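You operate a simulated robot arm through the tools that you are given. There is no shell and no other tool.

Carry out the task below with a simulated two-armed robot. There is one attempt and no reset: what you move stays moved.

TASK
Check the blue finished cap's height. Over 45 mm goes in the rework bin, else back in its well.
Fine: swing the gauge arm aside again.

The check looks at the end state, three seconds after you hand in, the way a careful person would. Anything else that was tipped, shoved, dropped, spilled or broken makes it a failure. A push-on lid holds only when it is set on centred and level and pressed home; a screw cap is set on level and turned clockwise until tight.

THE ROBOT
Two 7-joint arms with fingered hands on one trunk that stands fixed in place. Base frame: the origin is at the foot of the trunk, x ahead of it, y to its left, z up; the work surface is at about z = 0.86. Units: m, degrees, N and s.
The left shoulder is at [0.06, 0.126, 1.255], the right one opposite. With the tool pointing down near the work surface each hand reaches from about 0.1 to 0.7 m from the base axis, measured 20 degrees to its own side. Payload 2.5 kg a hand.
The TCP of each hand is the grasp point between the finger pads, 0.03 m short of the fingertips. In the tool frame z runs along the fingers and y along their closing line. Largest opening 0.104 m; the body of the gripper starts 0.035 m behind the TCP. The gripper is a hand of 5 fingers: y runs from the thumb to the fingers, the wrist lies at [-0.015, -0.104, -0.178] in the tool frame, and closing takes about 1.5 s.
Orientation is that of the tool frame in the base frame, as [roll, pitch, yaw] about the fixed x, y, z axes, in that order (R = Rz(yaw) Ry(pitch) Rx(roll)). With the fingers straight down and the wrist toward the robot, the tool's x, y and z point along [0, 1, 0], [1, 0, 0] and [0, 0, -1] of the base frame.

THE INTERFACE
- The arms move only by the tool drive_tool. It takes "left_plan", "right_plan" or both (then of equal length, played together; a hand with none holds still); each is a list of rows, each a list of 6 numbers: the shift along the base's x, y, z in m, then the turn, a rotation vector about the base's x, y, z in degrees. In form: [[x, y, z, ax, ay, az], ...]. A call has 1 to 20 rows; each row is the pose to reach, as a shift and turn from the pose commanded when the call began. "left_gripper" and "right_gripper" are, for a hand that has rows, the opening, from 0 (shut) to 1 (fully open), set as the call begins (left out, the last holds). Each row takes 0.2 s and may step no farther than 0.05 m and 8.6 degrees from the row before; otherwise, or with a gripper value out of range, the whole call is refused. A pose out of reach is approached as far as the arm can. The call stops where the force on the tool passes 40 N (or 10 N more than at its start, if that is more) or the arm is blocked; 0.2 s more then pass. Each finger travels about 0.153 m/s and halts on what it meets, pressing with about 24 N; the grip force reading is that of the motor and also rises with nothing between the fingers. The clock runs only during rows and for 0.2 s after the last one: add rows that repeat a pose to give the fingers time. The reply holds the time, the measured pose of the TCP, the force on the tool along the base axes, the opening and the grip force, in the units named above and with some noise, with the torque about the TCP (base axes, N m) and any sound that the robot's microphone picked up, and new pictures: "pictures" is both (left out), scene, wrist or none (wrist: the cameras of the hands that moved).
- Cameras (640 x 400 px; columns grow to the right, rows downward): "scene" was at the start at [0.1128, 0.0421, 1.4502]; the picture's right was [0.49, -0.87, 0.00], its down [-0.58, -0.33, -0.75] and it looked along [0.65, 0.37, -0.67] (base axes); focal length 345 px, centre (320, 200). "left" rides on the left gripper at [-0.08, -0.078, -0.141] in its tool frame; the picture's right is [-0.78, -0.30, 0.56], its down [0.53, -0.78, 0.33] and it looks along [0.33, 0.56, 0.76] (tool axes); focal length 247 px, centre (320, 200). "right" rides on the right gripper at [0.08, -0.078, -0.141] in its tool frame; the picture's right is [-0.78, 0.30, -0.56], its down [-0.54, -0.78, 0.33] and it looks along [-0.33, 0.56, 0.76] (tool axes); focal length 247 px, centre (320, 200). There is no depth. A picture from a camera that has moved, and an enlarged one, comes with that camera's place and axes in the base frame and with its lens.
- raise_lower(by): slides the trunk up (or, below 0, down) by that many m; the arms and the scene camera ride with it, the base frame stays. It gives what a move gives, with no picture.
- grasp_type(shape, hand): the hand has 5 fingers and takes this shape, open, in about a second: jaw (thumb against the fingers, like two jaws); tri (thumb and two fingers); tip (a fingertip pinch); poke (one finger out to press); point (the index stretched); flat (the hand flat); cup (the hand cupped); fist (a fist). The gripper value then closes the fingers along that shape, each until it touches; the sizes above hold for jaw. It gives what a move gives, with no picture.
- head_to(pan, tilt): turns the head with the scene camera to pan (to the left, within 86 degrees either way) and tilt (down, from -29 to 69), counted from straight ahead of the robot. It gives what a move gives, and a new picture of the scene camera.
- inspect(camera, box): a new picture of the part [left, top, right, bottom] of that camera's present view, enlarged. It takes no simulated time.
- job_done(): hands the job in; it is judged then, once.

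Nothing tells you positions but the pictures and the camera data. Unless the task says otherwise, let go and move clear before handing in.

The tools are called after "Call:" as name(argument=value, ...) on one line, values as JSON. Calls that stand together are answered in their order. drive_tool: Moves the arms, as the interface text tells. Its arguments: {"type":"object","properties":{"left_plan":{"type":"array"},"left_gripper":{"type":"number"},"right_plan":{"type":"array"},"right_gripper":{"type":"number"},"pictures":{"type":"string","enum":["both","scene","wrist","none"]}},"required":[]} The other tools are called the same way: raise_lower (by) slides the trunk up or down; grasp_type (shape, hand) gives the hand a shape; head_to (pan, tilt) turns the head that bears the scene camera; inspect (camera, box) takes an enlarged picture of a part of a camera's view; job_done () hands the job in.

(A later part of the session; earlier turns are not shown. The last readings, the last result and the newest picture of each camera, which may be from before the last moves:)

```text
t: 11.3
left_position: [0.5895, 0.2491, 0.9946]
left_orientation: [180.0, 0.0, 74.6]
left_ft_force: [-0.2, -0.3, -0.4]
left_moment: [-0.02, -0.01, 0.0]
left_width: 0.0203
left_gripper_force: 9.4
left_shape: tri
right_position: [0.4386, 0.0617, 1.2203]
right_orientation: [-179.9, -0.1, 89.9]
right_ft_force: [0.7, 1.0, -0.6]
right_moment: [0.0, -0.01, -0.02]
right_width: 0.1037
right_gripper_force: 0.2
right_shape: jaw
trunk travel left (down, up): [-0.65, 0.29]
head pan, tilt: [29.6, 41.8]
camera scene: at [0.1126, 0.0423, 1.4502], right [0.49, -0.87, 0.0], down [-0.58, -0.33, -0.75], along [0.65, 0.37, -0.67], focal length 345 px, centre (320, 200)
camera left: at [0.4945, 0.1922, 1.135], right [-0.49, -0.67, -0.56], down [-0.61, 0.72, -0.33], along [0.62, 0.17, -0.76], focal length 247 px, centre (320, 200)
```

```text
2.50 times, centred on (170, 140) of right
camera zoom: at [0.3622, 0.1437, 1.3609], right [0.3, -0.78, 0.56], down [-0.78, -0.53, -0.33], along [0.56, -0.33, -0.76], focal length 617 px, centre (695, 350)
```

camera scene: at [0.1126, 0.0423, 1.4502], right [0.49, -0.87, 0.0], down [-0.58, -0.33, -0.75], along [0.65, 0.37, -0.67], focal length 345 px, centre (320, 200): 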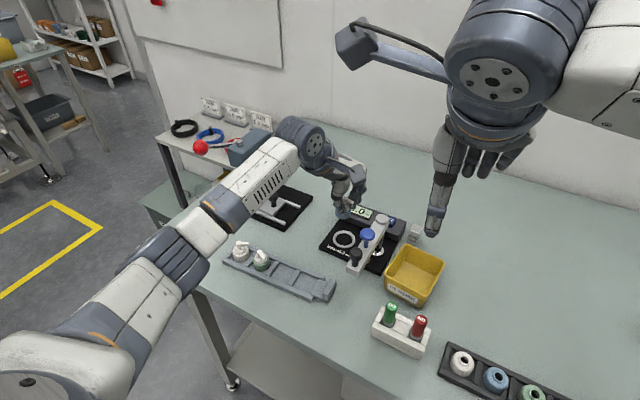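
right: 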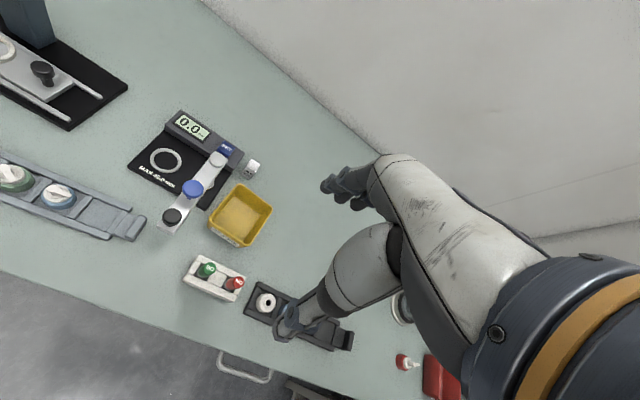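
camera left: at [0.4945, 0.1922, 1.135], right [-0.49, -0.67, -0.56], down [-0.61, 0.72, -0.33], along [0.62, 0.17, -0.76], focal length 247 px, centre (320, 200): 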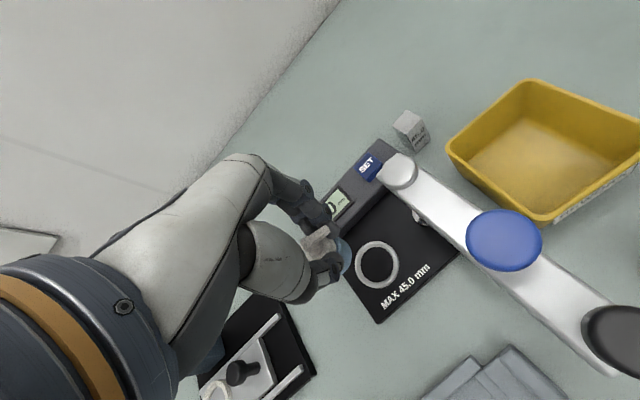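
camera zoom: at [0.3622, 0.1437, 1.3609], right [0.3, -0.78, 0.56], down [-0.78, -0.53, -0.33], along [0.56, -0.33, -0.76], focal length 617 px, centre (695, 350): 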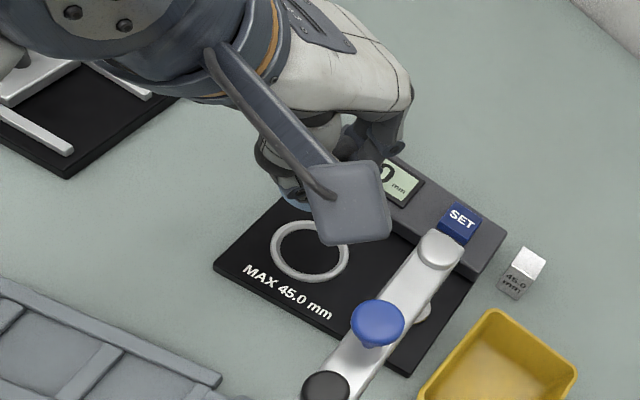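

The cap hangs over the ring area. I'll zoom in to measure the cap's position in hand relative to the ring.

Call:
inspect(camera="scene", box=[325, 180, 385, 260])

Call:
inspect(camera="left", box=[290, 190, 410, 310])

```text
5.00 times, centred on (355, 220) of scene
camera zoom: at [0.1126, 0.0423, 1.4502], right [0.49, -0.87, 0.0], down [-0.58, -0.33, -0.75], along [0.65, 0.37, -0.67], focal length 1724 px, centre (145, 100)
```

zoom: 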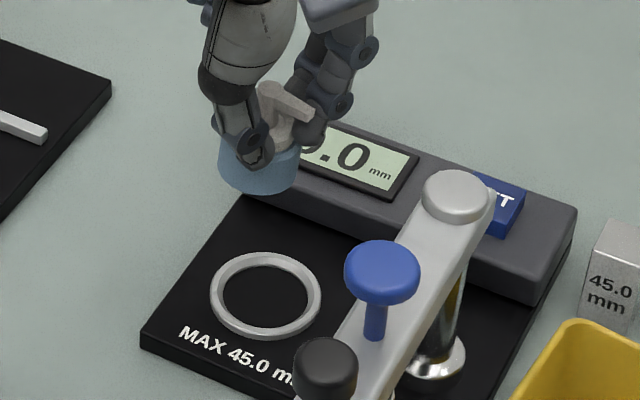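

```text
3.33 times, centred on (350, 250) of left
camera zoom: at [0.4945, 0.1922, 1.135], right [-0.49, -0.67, -0.56], down [-0.61, 0.72, -0.33], along [0.62, 0.17, -0.76], focal length 823 px, centre (220, 33)
```

zoom: 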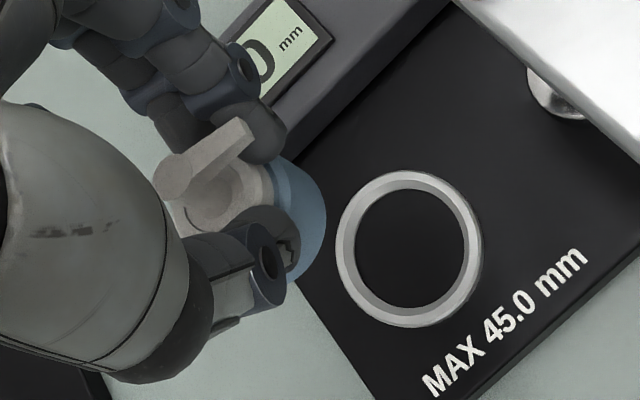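

In both cameras the cap sits about 3–4 mm too far in x and 7 mm too far in +y relative to the ring. I'll correct that and lower to just above the ring, then re-measure.

Call:
drive_tool(left_plan=[[-0.0015, -0.0035, -0.02, 0, 0, 0], [-0.003, -0.007, -0.04, 0, 0, 0], [-0.003, -0.007, -0.055, 0, 0, 0], [-0.003, -0.007, -0.06, 0, 0, 0], [-0.003, -0.007, -0.06, 0, 0, 0]], left_gripper=0.05, pictures="none")

Call:
inspect(camera="scene", box=[325, 190, 405, 270])

Call:
inspect(camera="left", box=[290, 190, 410, 310])

Call:
inspect(camera="right", box=[100, 80, 250, 220])

```text
t: 12.5
left_position: [0.5867, 0.2415, 0.9333]
left_orientation: [179.9, 0.1, 74.7]
left_ft_force: [0.0, -0.7, -1.1]
left_moment: [-0.01, -0.03, 0.0]
left_width: 0.0203
left_gripper_force: 9.7
left_shape: tri
right_position: [0.4382, 0.0615, 1.2193]
right_orientation: [-180.0, 0.0, 89.9]
right_ft_force: [-0.2, -0.1, 0.6]
right_moment: [0.02, -0.02, 0.02]
right_width: 0.1037
right_gripper_force: 0.0
right_shape: jaw
trunk travel left (down, up): [-0.65, 0.29]
head pan, tilt: [29.6, 41.8]
```

```text
5.00 times, centred on (365, 230) of scene
camera zoom: at [0.1128, 0.0422, 1.4502], right [0.49, -0.87, 0.0], down [-0.58, -0.33, -0.75], along [0.65, 0.37, -0.67], focal length 1724 px, centre (95, 50)
```

zoom: 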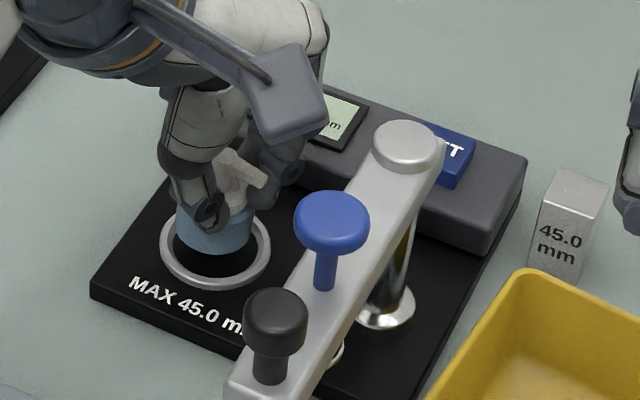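

```text
3.33 times, centred on (350, 250) of left
camera zoom: at [0.4916, 0.1847, 1.074], right [-0.49, -0.67, -0.56], down [-0.61, 0.72, -0.33], along [0.62, 0.18, -0.76], focal length 823 px, centre (220, 33)
```

zoom: 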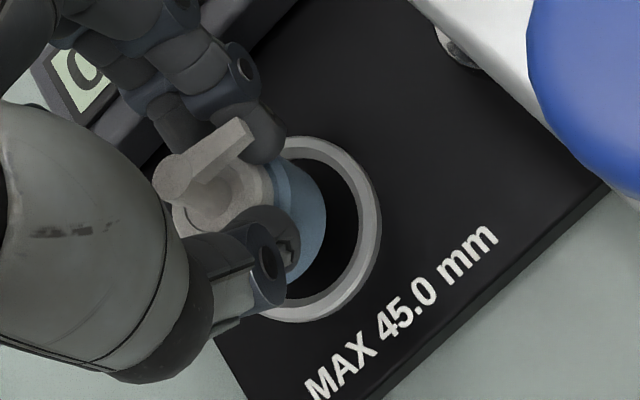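

```text
2.86 times, centred on (175, 150) of right
camera zoom: at [0.3624, 0.1436, 1.3608], right [0.3, -0.78, 0.56], down [-0.78, -0.53, -0.33], along [0.56, -0.33, -0.76], focal length 706 px, centre (734, 343)
```

zoom: 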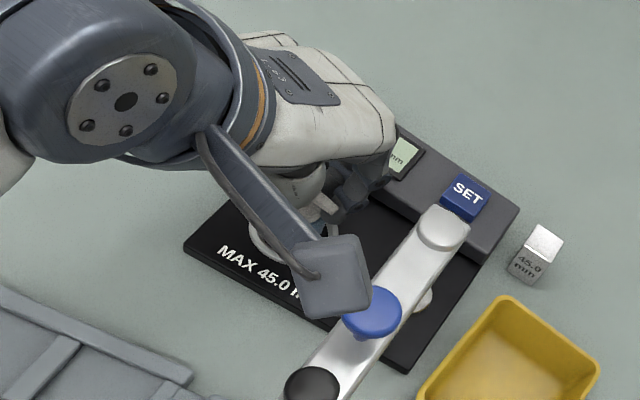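

Nearly centred; a further ~1.7 mm toward the robot and 1.5 mm right is needed. I'll apply that and lower in small steps, checking force.

Call:
drive_tool(left_plan=[[-0.0017, -0.0015, 0, 0, 0, 0], [-0.0017, -0.0015, -0.004, 0, 0, 0], [-0.0017, -0.0015, -0.008, 0, 0, 0], [-0.0017, -0.0015, -0.0105, 0, 0, 0], [-0.0017, -0.0015, -0.0105, 0, 0, 0]], left_gripper=0.05, pictures="none")

Call:
inspect(camera="scene", box=[325, 190, 405, 270])

Call:
inspect(camera="left", box=[290, 190, 410, 310])

```text
t: 13.7
left_position: [0.5852, 0.2413, 0.9244]
left_orientation: [180.0, 0.0, 74.8]
left_ft_force: [0.2, 0.6, 0.2]
left_moment: [0.01, -0.01, -0.02]
left_width: 0.02
left_gripper_force: 10.2
left_shape: tri
right_position: [0.4382, 0.0611, 1.2191]
right_orientation: [180.0, 0.1, 89.8]
right_ft_force: [-0.7, -0.5, -0.4]
right_moment: [0.01, 0.02, -0.01]
right_width: 0.1033
right_gripper_force: 0.2
right_shape: jaw
trunk travel left (down, up): [-0.65, 0.29]
head pan, tilt: [29.6, 41.8]
```

```text
5.00 times, centred on (365, 230) of scene
camera zoom: at [0.1128, 0.0421, 1.4502], right [0.49, -0.87, 0.0], down [-0.58, -0.33, -0.75], along [0.65, 0.37, -0.67], focal length 1724 px, centre (95, 50)
```

zoom: 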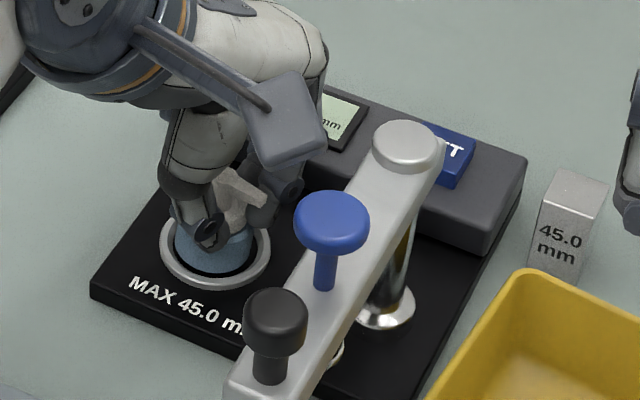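

```text
3.33 times, centred on (350, 250) of left
camera zoom: at [0.4899, 0.1834, 1.0642], right [-0.49, -0.67, -0.56], down [-0.61, 0.72, -0.33], along [0.62, 0.18, -0.76], focal length 823 px, centre (220, 33)
```

zoom: 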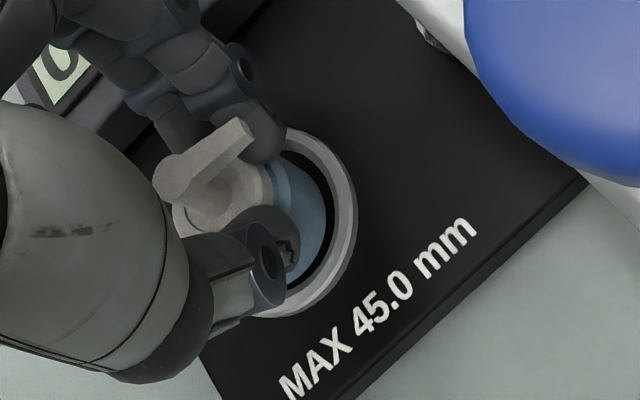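

The cap is now well centred inside the ring with nothing touching. I'll lower in 1.5 mm steps until the force shows it has landed.

Call:
drive_tool(left_plan=[[0, 0, -0.002, 0, 0, 0], [0, 0, -0.004, 0, 0, 0], [0, 0, -0.004, 0, 0, 0]], left_gripper=0.05, pictures="none")

```text
t: 14.5
left_position: [0.5857, 0.2406, 0.9212]
left_orientation: [179.7, 0.0, 74.9]
left_ft_force: [0.0, 1.6, 4.9]
left_moment: [0.03, -0.07, 0.03]
left_width: 0.0203
left_gripper_force: 10.0
left_shape: tri
right_position: [0.4386, 0.0616, 1.22]
right_orientation: [-180.0, 0.1, 90.0]
right_ft_force: [0.5, -0.2, -0.1]
right_moment: [0.0, -0.04, -0.04]
right_width: 0.1033
right_gripper_force: 0.0
right_shape: jaw
trunk travel left (down, up): [-0.65, 0.29]
head pan, tilt: [29.6, 41.8]
```

Contact at 4.9 N. I'll check that it's sitting on the plate rather than on the ring edge.

Call:
inspect(camera="scene", box=[330, 210, 380, 260])

Call:
inspect(camera="left", box=[290, 190, 410, 310])

```text
8.00 times, centred on (355, 235) of scene
camera zoom: at [0.1121, 0.042, 1.4503], right [0.49, -0.87, 0.0], down [-0.58, -0.33, -0.75], along [0.65, 0.37, -0.67], focal length 2758 px, centre (40, -80)
```

zoom: 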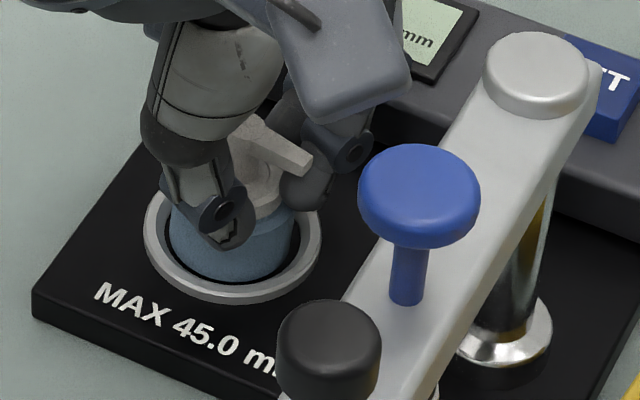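

```text
3.33 times, centred on (350, 250) of left
camera zoom: at [0.4898, 0.1834, 1.0615], right [-0.49, -0.67, -0.56], down [-0.61, 0.72, -0.33], along [0.63, 0.18, -0.76], focal length 823 px, centre (220, 33)
```

zoom: 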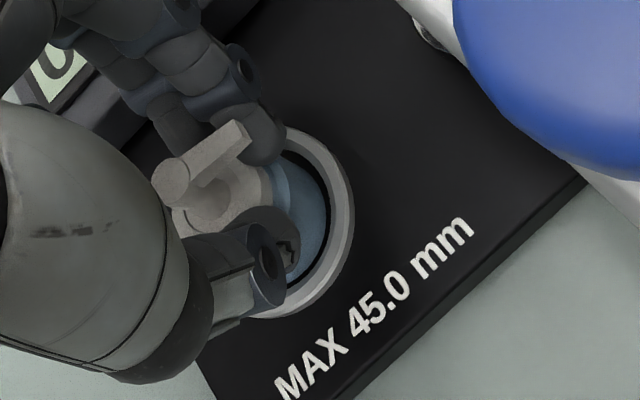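

The cap is seated inside the ring. I'll open gently and then lift straight up.

Call:
drive_tool(left_plan=[[0, 0, 0.0008, 0, 0, 0], [0, 0, 0.001, 0, 0, 0], [0, 0, 0.001, 0, 0, 0], [0, 0, 0.001, 0, 0, 0]], left_gripper=0.5, pictures="none")

Call:
inspect(camera="scene", box=[325, 200, 385, 260])

Call:
inspect(camera="left", box=[260, 160, 410, 310])

```text
t: 15.5
left_position: [0.5854, 0.2414, 0.9209]
left_orientation: [180.0, 0.0, 74.6]
left_ft_force: [0.3, 0.6, 0.1]
left_moment: [0.02, -0.02, 0.03]
left_width: 0.0516
left_gripper_force: 0.0
left_shape: tri
right_position: [0.4387, 0.0608, 1.22]
right_orientation: [180.0, 0.0, 89.9]
right_ft_force: [-0.1, 0.1, -0.2]
right_moment: [0.01, 0.0, 0.0]
right_width: 0.1035
right_gripper_force: 0.1
right_shape: jaw
trunk travel left (down, up): [-0.65, 0.29]
head pan, tilt: [29.6, 41.8]
```

```text
6.67 times, centred on (355, 230) of scene
camera zoom: at [0.1127, 0.0421, 1.4502], right [0.49, -0.87, 0.0], down [-0.58, -0.33, -0.75], along [0.65, 0.37, -0.67], focal length 2298 px, centre (87, 0)
```

zoom: 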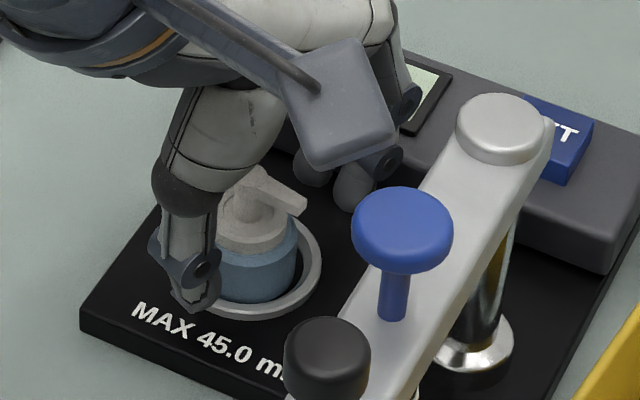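

```text
2.67 times, centred on (335, 235) of left
camera zoom: at [0.4898, 0.1834, 1.0611], right [-0.49, -0.67, -0.56], down [-0.61, 0.72, -0.33], along [0.62, 0.18, -0.76], focal length 659 px, centre (280, 107)
```

zoom: 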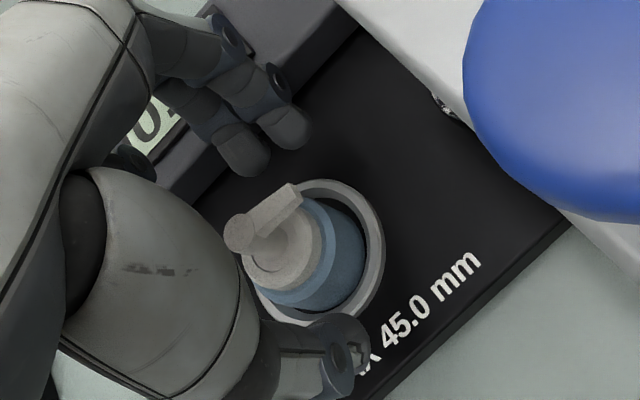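

The cap stands inside the ring. Now I'll lift the hand straight up and clear to see the gauge.

Call:
drive_tool(left_plan=[[0, 0, 0.02, 0, 0, 0], [0, 0, 0.05, 0, 0, 0], [0, 0, 0.09, 0, 0, 0], [-0.02, 0.02, 0.13, 0, 0, 0], [-0.06, 0.04, 0.16, 0, 0, 0], [-0.1, 0.07, 0.17, 0, 0, 0], [-0.1, 0.07, 0.17, 0, 0, 0]], left_gripper=0.6, pictures="both")

Call:
inspect(camera="scene", box=[320, 190, 420, 280])

Call:
inspect(camera="left", box=[300, 30, 640, 240])

Call:
inspect(camera="right", box=[110, 90, 290, 250])

```text
refused: row 5 steps farther than a row can; nothing moved
```

```text
4.44 times, centred on (370, 235) of scene
camera zoom: at [0.1127, 0.0421, 1.4502], right [0.49, -0.87, 0.0], down [-0.58, -0.33, -0.75], along [0.65, 0.37, -0.67], focal length 1532 px, centre (98, 44)
```

zoom: 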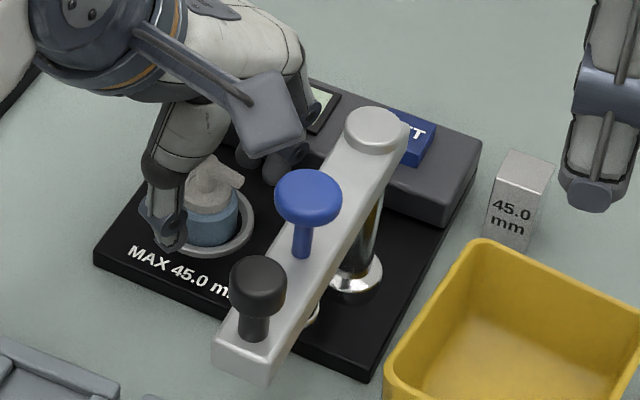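

```text
1.88 times, centred on (470, 135) of left
camera zoom: at [0.4898, 0.1834, 1.0611], right [-0.49, -0.67, -0.56], down [-0.61, 0.72, -0.33], along [0.62, 0.18, -0.76], focal length 465 px, centre (38, 322)
```

zoom: 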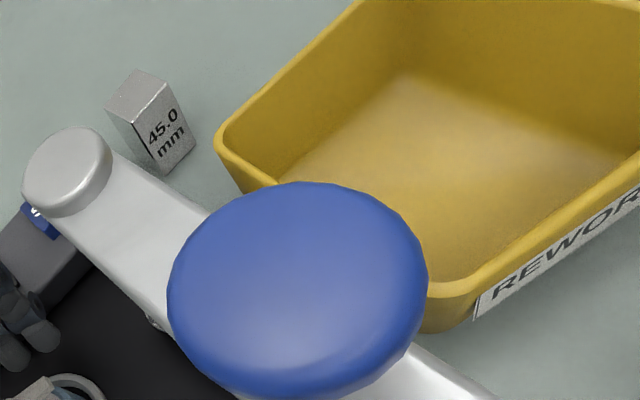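

```text
2.50 times, centred on (200, 170) of right
camera zoom: at [0.3624, 0.1435, 1.3608], right [0.3, -0.78, 0.56], down [-0.78, -0.53, -0.33], along [0.56, -0.33, -0.76], focal length 617 px, centre (620, 275)
```

zoom: 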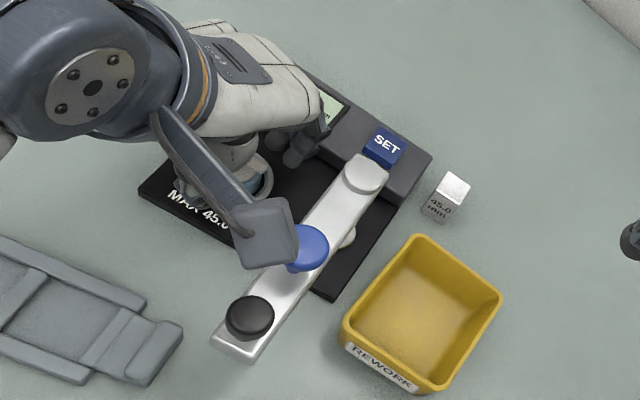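

One row stepped too far, so nothing moved. I'll retry the lift with smaller steps.

Call:
drive_tool(left_plan=[[0, 0, 0.02, 0, 0, 0], [0, 0, 0.05, 0, 0, 0], [0, 0, 0.09, 0, 0, 0], [-0.02, 0.015, 0.125, 0, 0, 0], [-0.05, 0.035, 0.15, 0, 0, 0], [-0.085, 0.055, 0.165, 0, 0, 0], [-0.1, 0.07, 0.17, 0, 0, 0], [-0.1, 0.07, 0.17, 0, 0, 0]], left_gripper=0.6, pictures="both")

Call:
inspect(camera="scene", box=[320, 190, 420, 280])

Call:
inspect(camera="left", box=[300, 30, 640, 240])

Call:
inspect(camera="right", box=[110, 90, 290, 250])

```text
t: 17.3
left_position: [0.4838, 0.3131, 1.0894]
left_orientation: [-179.9, 0.0, 74.8]
left_ft_force: [-0.9, 0.4, -0.4]
left_moment: [-0.02, 0.01, -0.05]
left_width: 0.062
left_gripper_force: 0.0
left_shape: tri
right_position: [0.4393, 0.0615, 1.2203]
right_orientation: [-180.0, 0.0, 89.9]
right_ft_force: [-0.1, -0.2, -0.1]
right_moment: [-0.01, 0.0, -0.04]
right_width: 0.1037
right_gripper_force: 0.1
right_shape: jaw
trunk travel left (down, up): [-0.65, 0.29]
head pan, tilt: [29.6, 41.8]
camera scene: at [0.1128, 0.0421, 1.4502], right [0.49, -0.87, 0.0], down [-0.58, -0.33, -0.75], along [0.65, 0.37, -0.67], focal length 345 px, centre (320, 200)
camera left: at [0.3895, 0.2548, 1.2308], right [-0.49, -0.67, -0.56], down [-0.61, 0.72, -0.33], along [0.62, 0.18, -0.76], focal length 247 px, centre (320, 200)
```

scene: 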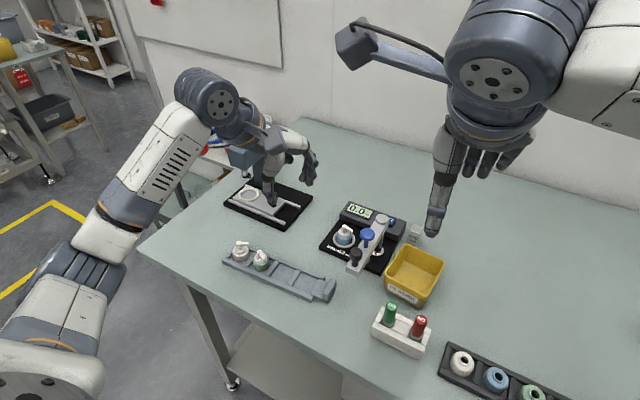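
left: 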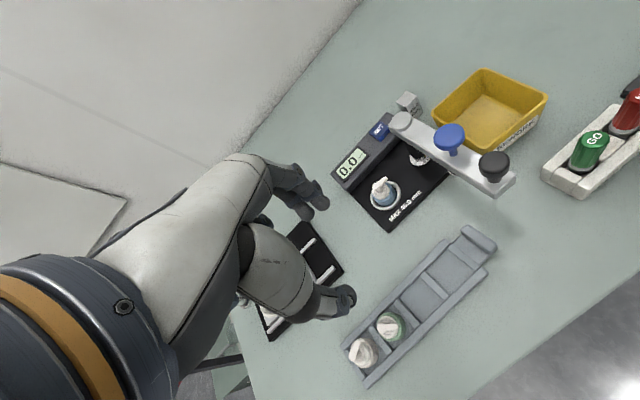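

```text
4.44 times, centred on (370, 235) of scene
camera zoom: at [0.1128, 0.0421, 1.4502], right [0.49, -0.87, 0.0], down [-0.58, -0.33, -0.75], along [0.65, 0.37, -0.67], focal length 1532 px, centre (98, 44)
```

zoom: 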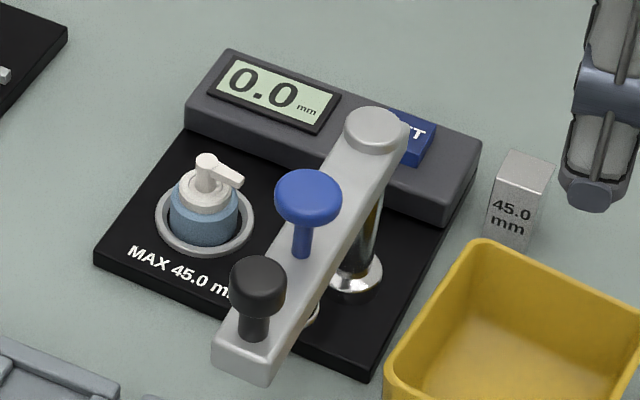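

```text
1.88 times, centred on (470, 135) of left
camera zoom: at [0.3895, 0.2548, 1.2308], right [-0.49, -0.67, -0.56], down [-0.61, 0.72, -0.33], along [0.62, 0.18, -0.76], focal length 465 px, centre (38, 322)
```

zoom: 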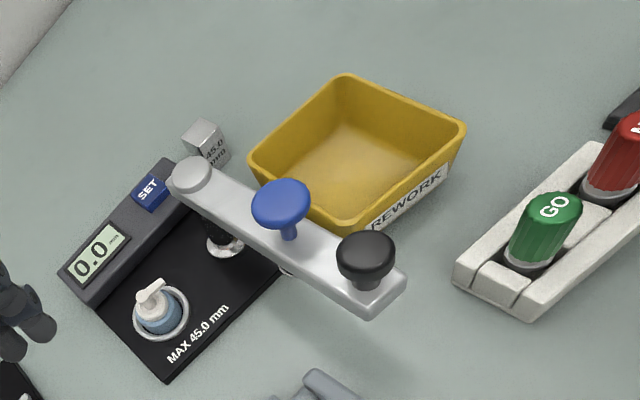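

```text
2.50 times, centred on (200, 170) of right
camera zoom: at [0.3624, 0.1435, 1.3608], right [0.3, -0.78, 0.56], down [-0.78, -0.53, -0.33], along [0.56, -0.33, -0.76], focal length 617 px, centre (620, 275)
```

zoom: 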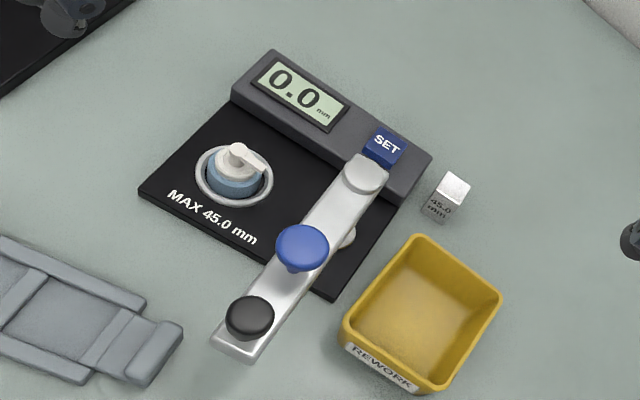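

The cap stands upright inside the ring. Before swinging the arm I need to know how low the probe under the arm hangs relative to the cap top, so I'll zoom in on both.

Call:
inspect(camera="scene", box=[370, 225, 410, 265])

Call:
inspect(camera="left", box=[380, 100, 520, 210])

Call:
inspect(camera="scene", box=[325, 215, 375, 265])

Call:
inspect(camera="left", box=[340, 150, 440, 240])

```text
10.00 times, centred on (390, 245) of scene
camera zoom: at [0.1128, 0.0421, 1.4502], right [0.49, -0.87, 0.0], down [-0.58, -0.33, -0.75], along [0.65, 0.37, -0.67], focal length 3447 px, centre (-380, -250)
```

zoom: 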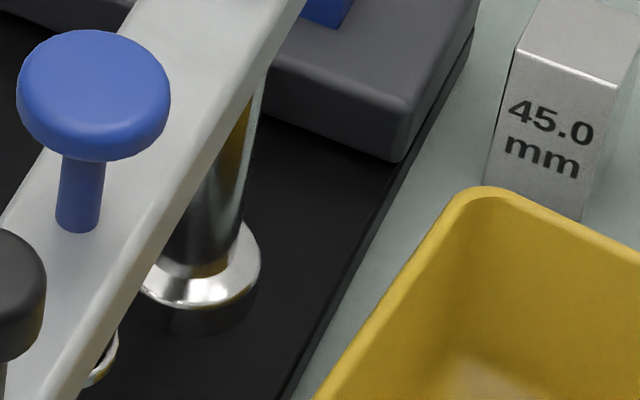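

```text
3.64 times, centred on (450, 155) of left
camera zoom: at [0.3895, 0.2548, 1.2308], right [-0.49, -0.67, -0.56], down [-0.61, 0.72, -0.33], along [0.62, 0.18, -0.76], focal length 898 px, centre (-153, 364)
```

zoom: 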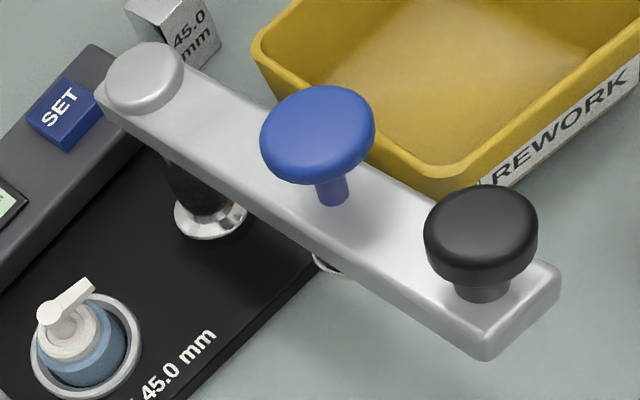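

```text
8.00 times, centred on (350, 240) of scene
camera zoom: at [0.1128, 0.0421, 1.4502], right [0.49, -0.87, 0.0], down [-0.58, -0.33, -0.75], along [0.65, 0.37, -0.67], focal length 2758 px, centre (80, -120)
```

zoom: 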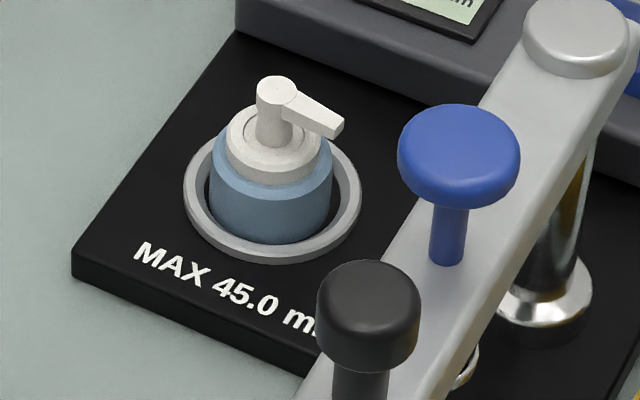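

```text
4.44 times, centred on (390, 195) of left
camera zoom: at [0.3895, 0.2548, 1.2308], right [-0.49, -0.67, -0.56], down [-0.61, 0.72, -0.33], along [0.62, 0.18, -0.76], focal length 1098 px, centre (9, 222)
```

zoom: 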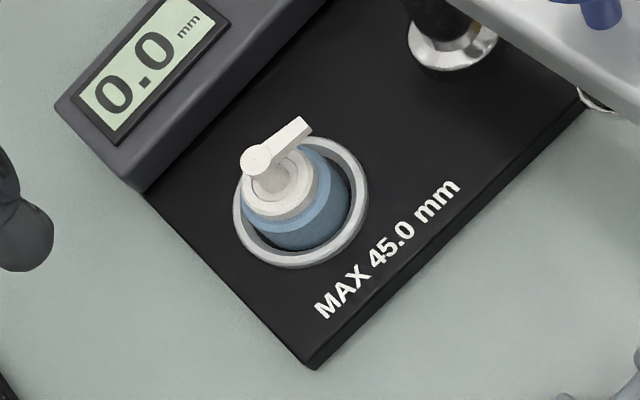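

The cap's height by eye is around 45 mm, so the gauge reading is needed. The probe foot hangs near z 0.93, above the cap top at about 0.918, so the arm can swing over. I'll move the right hand out of the way and yaw the left hand to grip the black knob from the side.

Call:
drive_tool(left_plan=[[0, 0, 0.01, 0, 0, -7.5], [0, 0, 0.02, 0, 0, -15], [0, 0, 0.02, 0, 0, -22.5], [0, 0, 0.02, 0, 0, -30], [0, 0, 0.02, 0, 0, -30]], right_plan=[[0, -0.03, 0, 0, 0, 0], [0, -0.06, 0, 0, 0, 0], [0, -0.09, 0, 0, 0, 0], [0, -0.12, 0, 0, 0, 0], [0, -0.12, 0, 0, 0, 0]], pictures="none")

Call:
grasp_type(shape="tip", hand="left")

Call:
inspect(camera="left", box=[0, 0, 640, 400])

Call:
inspect(camera="scene", box=[160, 80, 440, 290])

Call:
inspect(camera="right", box=[0, 0, 400, 300])

```text
t: 18.5
left_position: [0.4852, 0.312, 1.1113]
left_orientation: [180.0, 0.0, 44.6]
left_ft_force: [-0.3, -0.2, -0.1]
left_moment: [0.0, 0.0, -0.02]
left_width: 0.0621
left_gripper_force: 0.1
left_shape: tri
right_position: [0.4383, -0.058, 1.2196]
right_orientation: [179.9, -0.1, 90.0]
right_ft_force: [0.9, 0.2, 0.5]
right_moment: [-0.01, 0.02, 0.03]
right_width: 0.1037
right_gripper_force: 0.1
right_shape: jaw
trunk travel left (down, up): [-0.65, 0.29]
head pan, tilt: [29.6, 41.8]
```

```text
t: 19.4
left_position: [0.4855, 0.3106, 1.1119]
left_orientation: [-180.0, -0.1, 44.7]
left_ft_force: [0.5, -0.2, 0.7]
left_moment: [0.03, -0.01, 0.0]
left_width: 0.104
left_gripper_force: 0.1
left_shape: tip
right_position: [0.4376, -0.0583, 1.2197]
right_orientation: [180.0, 0.1, 89.9]
right_ft_force: [-0.1, -1.1, -0.6]
right_moment: [0.0, 0.0, 0.0]
right_width: 0.1035
right_gripper_force: 0.0
right_shape: jaw
trunk travel left (down, up): [-0.65, 0.29]
head pan, tilt: [29.6, 41.8]
```

```text
1.00 times, centred on (320, 200) of left (not enlarged: the box is as wide or as high as the picture)
camera zoom: at [0.3744, 0.3093, 1.2514], right [-0.76, -0.34, -0.56], down [-0.17, 0.93, -0.33], along [0.63, -0.16, -0.76], focal length 247 px, centre (320, 200)
```

zoom: 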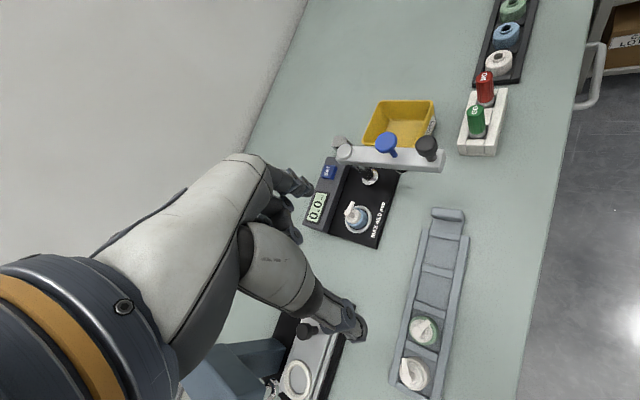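

```text
1.90 times, centred on (300, 185) of scene
camera zoom: at [0.1128, 0.0421, 1.4502], right [0.49, -0.87, 0.0], down [-0.58, -0.33, -0.75], along [0.65, 0.37, -0.67], focal length 657 px, centre (358, 229)
```

zoom: 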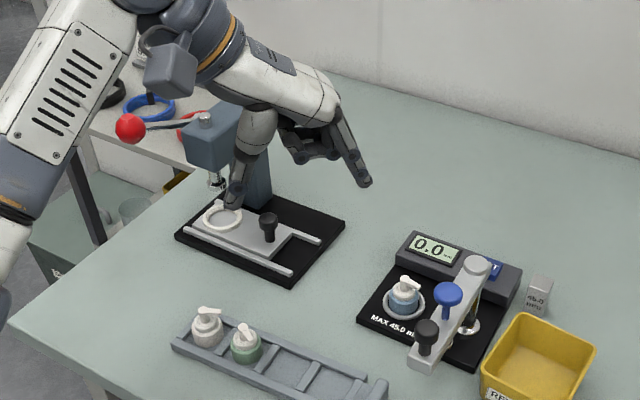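

```text
1.33 times, centred on (200, 150) of right
camera zoom: at [0.362, 0.0237, 1.3606], right [0.3, -0.78, 0.56], down [-0.78, -0.53, -0.33], along [0.56, -0.33, -0.76], focal length 329 px, centre (480, 267)
```

zoom: 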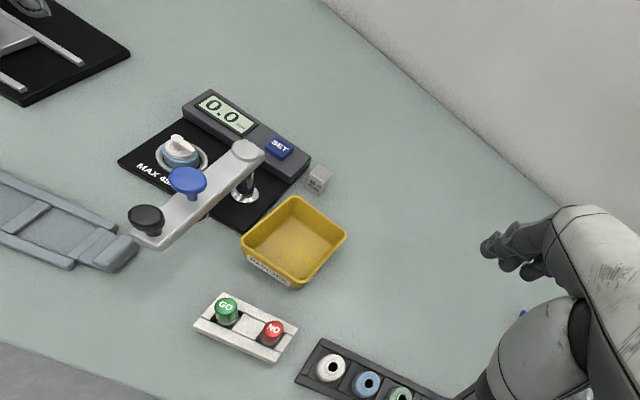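

In "tip" shape only thumb and index oppose, which leaves room beside the blue plunger. I'll move above the black knob at about (0.4645, 0.173) with tips still above it, and check alignment.

Call:
drive_tool(left_plan=[[-0.003, -0.03, 0, 0, 0, 0], [-0.007, -0.06, 0, 0, 0, 0], [-0.012, -0.09, -0.01, 0, 0, 0], [-0.016, -0.115, -0.025, 0, 0, 0], [-0.021, -0.138, -0.04, 0, 0, 0], [-0.021, -0.138, -0.04, 0, 0, 0]], left_gripper=0.5, pictures="both")

Call:
inspect(camera="left", box=[240, 130, 420, 290])

Call:
inspect(camera="scene", box=[310, 180, 430, 290])

Call:
inspect(camera="right", box=[20, 30, 250, 240])

```text
t: 20.8
left_position: [0.4648, 0.173, 1.0707]
left_orientation: [179.9, -0.1, 44.8]
left_ft_force: [0.2, -0.6, 0.2]
left_moment: [0.01, 0.05, 0.02]
left_width: 0.0525
left_gripper_force: 0.1
left_shape: tip
right_position: [0.4387, -0.0583, 1.219]
right_orientation: [-180.0, 0.0, 89.9]
right_ft_force: [0.5, 0.9, 0.4]
right_moment: [0.01, -0.01, 0.0]
right_width: 0.1037
right_gripper_force: 0.1
right_shape: jaw
trunk travel left (down, up): [-0.65, 0.29]
head pan, tilt: [29.6, 41.8]
camera scene: at [0.1128, 0.0422, 1.4502], right [0.49, -0.87, 0.0], down [-0.58, -0.33, -0.75], along [0.65, 0.37, -0.67], focal length 345 px, centre (320, 200)
camera left: at [0.3532, 0.1711, 1.2109], right [-0.76, -0.34, -0.56], down [-0.17, 0.93, -0.33], along [0.63, -0.16, -0.76], focal length 247 px, centre (320, 200)
```

scene: 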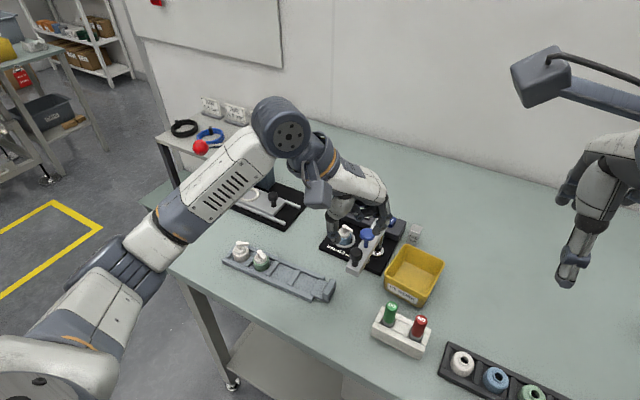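
left: 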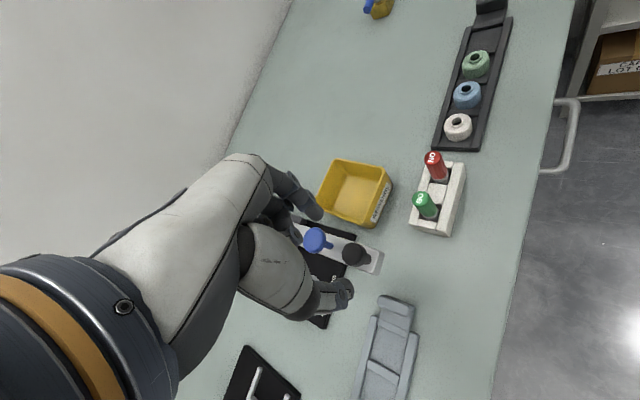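

```text
2.50 times, centred on (330, 210) of left
camera zoom: at [0.3532, 0.1711, 1.2109], right [-0.76, -0.34, -0.56], down [-0.17, 0.93, -0.33], along [0.63, -0.16, -0.76], focal length 617 px, centre (295, 175)
```

zoom: 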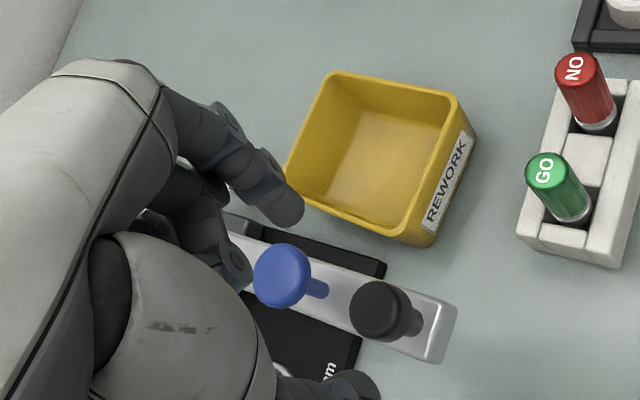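

```text
3.64 times, centred on (370, 235) of scene
camera zoom: at [0.1128, 0.0422, 1.4502], right [0.49, -0.87, 0.0], down [-0.58, -0.33, -0.75], along [0.65, 0.37, -0.67], focal length 1254 px, centre (138, 73)
```

zoom: 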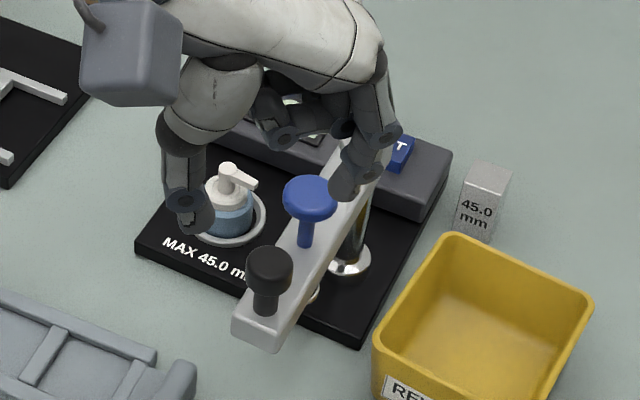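

```text
1.90 times, centred on (135, 135) of right
camera zoom: at [0.362, 0.0238, 1.3606], right [0.3, -0.78, 0.56], down [-0.78, -0.53, -0.33], along [0.56, -0.33, -0.76], focal length 470 px, centre (672, 324)
```

zoom: 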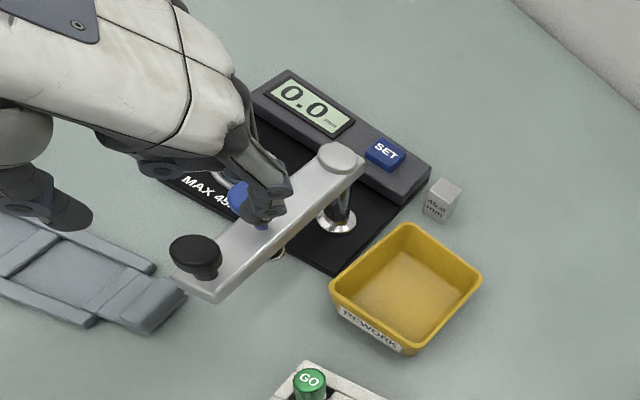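

The hand axis lines up with the black knob in the wrist view. I'll lower in stages so the fingertips straddle the knob head, keeping the curled fingers above the blue plunger.

Call:
drive_tool(left_plan=[[0, 0, -0.02, 0, 0, 0], [0, 0, -0.035, 0, 0, 0], [0, 0, -0.042, 0, 0, 0], [0, 0, -0.042, 0, 0, 0]], left_gripper=0.45, pictures="none")

Call:
inspect(camera="left", box=[240, 150, 400, 290])

Call:
inspect(camera="scene", box=[330, 190, 420, 280])

Call:
inspect(camera="right", box=[20, 60, 180, 200])

```text
t: 21.8
left_position: [0.4648, 0.1731, 1.0295]
left_orientation: [179.9, 0.0, 44.7]
left_ft_force: [-0.3, -0.5, 0.3]
left_moment: [0.01, -0.01, -0.02]
left_width: 0.0473
left_gripper_force: 0.1
left_shape: tip
right_position: [0.4374, -0.0575, 1.2187]
right_orientation: [-180.0, 0.0, 89.9]
right_ft_force: [0.6, 0.4, -0.3]
right_moment: [-0.02, 0.01, 0.0]
right_width: 0.1036
right_gripper_force: 0.0
right_shape: jaw
trunk travel left (down, up): [-0.65, 0.29]
head pan, tilt: [29.6, 41.8]
```

```text
2.86 times, centred on (320, 220) of left
camera zoom: at [0.3535, 0.1716, 1.1693], right [-0.76, -0.34, -0.56], down [-0.17, 0.93, -0.33], along [0.63, -0.16, -0.76], focal length 706 px, centre (320, 143)
```

zoom: 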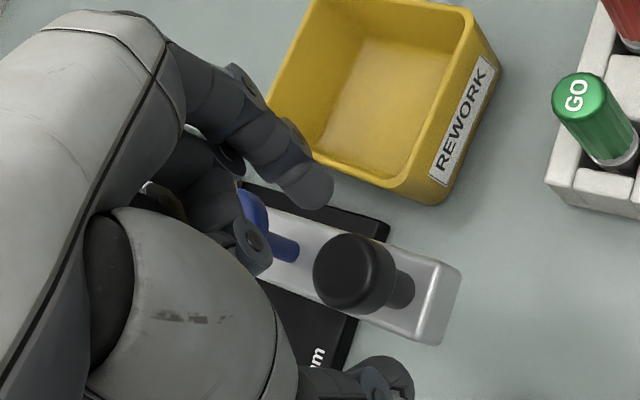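

```text
4.44 times, centred on (375, 235) of scene
camera zoom: at [0.1128, 0.0421, 1.4502], right [0.49, -0.87, 0.0], down [-0.58, -0.33, -0.75], along [0.65, 0.37, -0.67], focal length 1532 px, centre (76, 44)
```

zoom: 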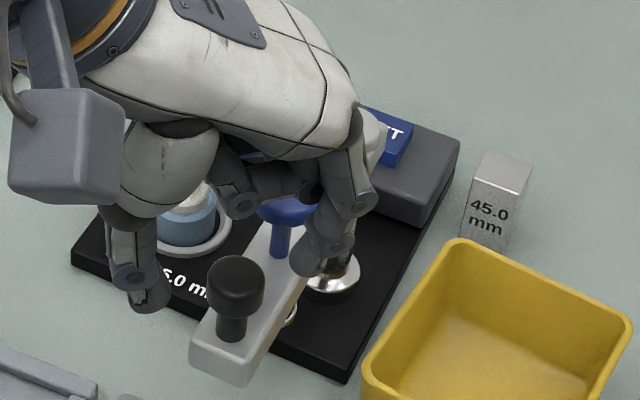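

```text
2.86 times, centred on (100, 130) of right
camera zoom: at [0.362, 0.0237, 1.3606], right [0.3, -0.78, 0.56], down [-0.78, -0.53, -0.33], along [0.56, -0.33, -0.76], focal length 706 px, centre (949, 400)
```

zoom: 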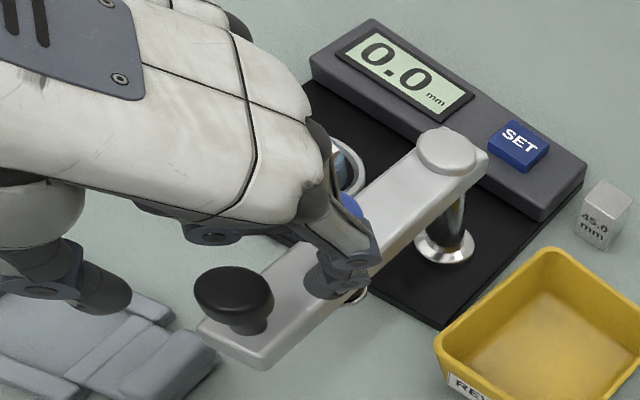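

Thumb and index straddle the black knob. I'll lower 8 mm more and close gently on the knob.

Call:
drive_tool(left_plan=[[0, 0, -0.004, 0, 0, 0], [0, 0, -0.008, 0, 0, 0], [0, 0, -0.008, 0, 0, 0]], left_gripper=0.3, pictures="none")

Call:
inspect(camera="left", box=[240, 150, 400, 290])

Call:
inspect(camera="scene", box=[330, 190, 420, 280])

Call:
inspect(camera="right", box=[20, 60, 180, 200])

```text
t: 22.6
left_position: [0.4651, 0.174, 1.0201]
left_orientation: [-180.0, 0.0, 44.8]
left_ft_force: [-0.2, 0.0, 0.5]
left_moment: [0.0, -0.01, -0.02]
left_width: 0.0317
left_gripper_force: 0.1
left_shape: tip
right_position: [0.4377, -0.0572, 1.2184]
right_orientation: [-180.0, -0.1, 89.9]
right_ft_force: [-0.2, -0.4, 0.6]
right_moment: [0.0, -0.01, 0.04]
right_width: 0.1035
right_gripper_force: 0.0
right_shape: jaw
trunk travel left (down, up): [-0.65, 0.29]
head pan, tilt: [29.6, 41.8]
```

```text
2.86 times, centred on (320, 220) of left
camera zoom: at [0.3535, 0.1714, 1.1612], right [-0.76, -0.34, -0.56], down [-0.17, 0.93, -0.33], along [0.63, -0.16, -0.76], focal length 706 px, centre (320, 143)
```

zoom: 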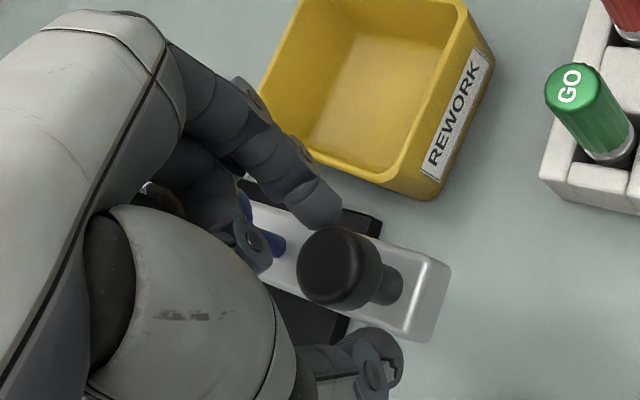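

```text
4.44 times, centred on (375, 235) of scene
camera zoom: at [0.1128, 0.0421, 1.4502], right [0.49, -0.87, 0.0], down [-0.58, -0.33, -0.75], along [0.65, 0.37, -0.67], focal length 1532 px, centre (76, 44)
```

zoom: 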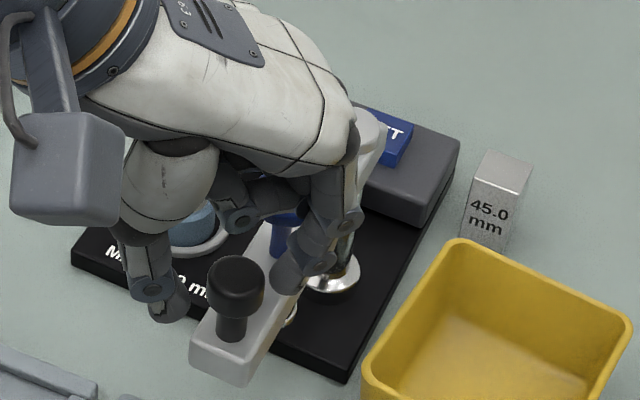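

```text
2.86 times, centred on (100, 130) of right
camera zoom: at [0.362, 0.0237, 1.3606], right [0.3, -0.78, 0.56], down [-0.78, -0.53, -0.33], along [0.56, -0.33, -0.76], focal length 706 px, centre (949, 400)
```

zoom: 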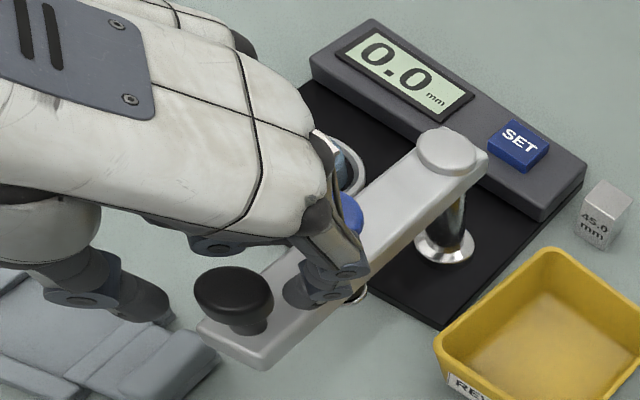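

Aligned within about 2 mm with no contact forces. Closing to pinch the black knob.

Call:
drive_tool(left_plan=[[0, 0, 0, 0, 0, 0], [0, 0, 0, 0, 0, 0], [0, 0, 0, 0, 0, 0], [0, 0, 0, 0, 0, 0]], left_gripper=0.12, pictures="none")

Call:
inspect(camera="left", box=[240, 150, 400, 290])

Call:
inspect(camera="scene", box=[330, 190, 420, 280])

```text
t: 23.6
left_position: [0.4648, 0.1734, 1.0223]
left_orientation: [-180.0, 0.1, 44.7]
left_ft_force: [1.2, 0.3, 1.5]
left_moment: [0.02, -0.03, 0.02]
left_width: 0.0137
left_gripper_force: 0.0
left_shape: tip
right_position: [0.4374, -0.0582, 1.2194]
right_orientation: [180.0, 0.0, 89.9]
right_ft_force: [0.7, -0.1, 0.0]
right_moment: [0.01, 0.0, 0.01]
right_width: 0.1034
right_gripper_force: 0.1
right_shape: jaw
trunk travel left (down, up): [-0.65, 0.29]
head pan, tilt: [29.6, 41.8]
```

```text
2.86 times, centred on (320, 220) of left
camera zoom: at [0.3536, 0.1713, 1.1614], right [-0.76, -0.34, -0.56], down [-0.17, 0.93, -0.33], along [0.63, -0.16, -0.76], focal length 706 px, centre (320, 143)
```

zoom: 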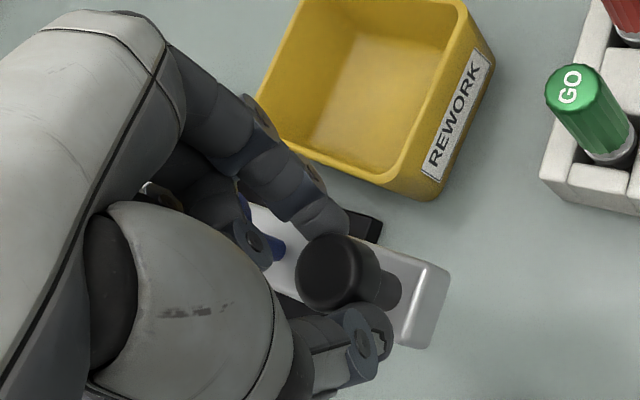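

```text
4.44 times, centred on (375, 235) of scene
camera zoom: at [0.1129, 0.0421, 1.4502], right [0.49, -0.87, 0.0], down [-0.58, -0.33, -0.75], along [0.65, 0.37, -0.67], focal length 1532 px, centre (76, 44)
```

zoom: 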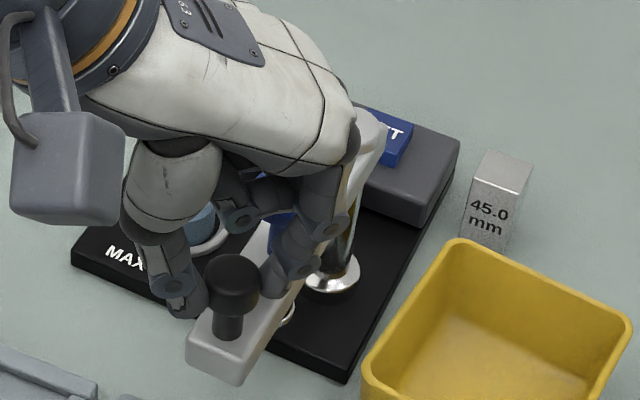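

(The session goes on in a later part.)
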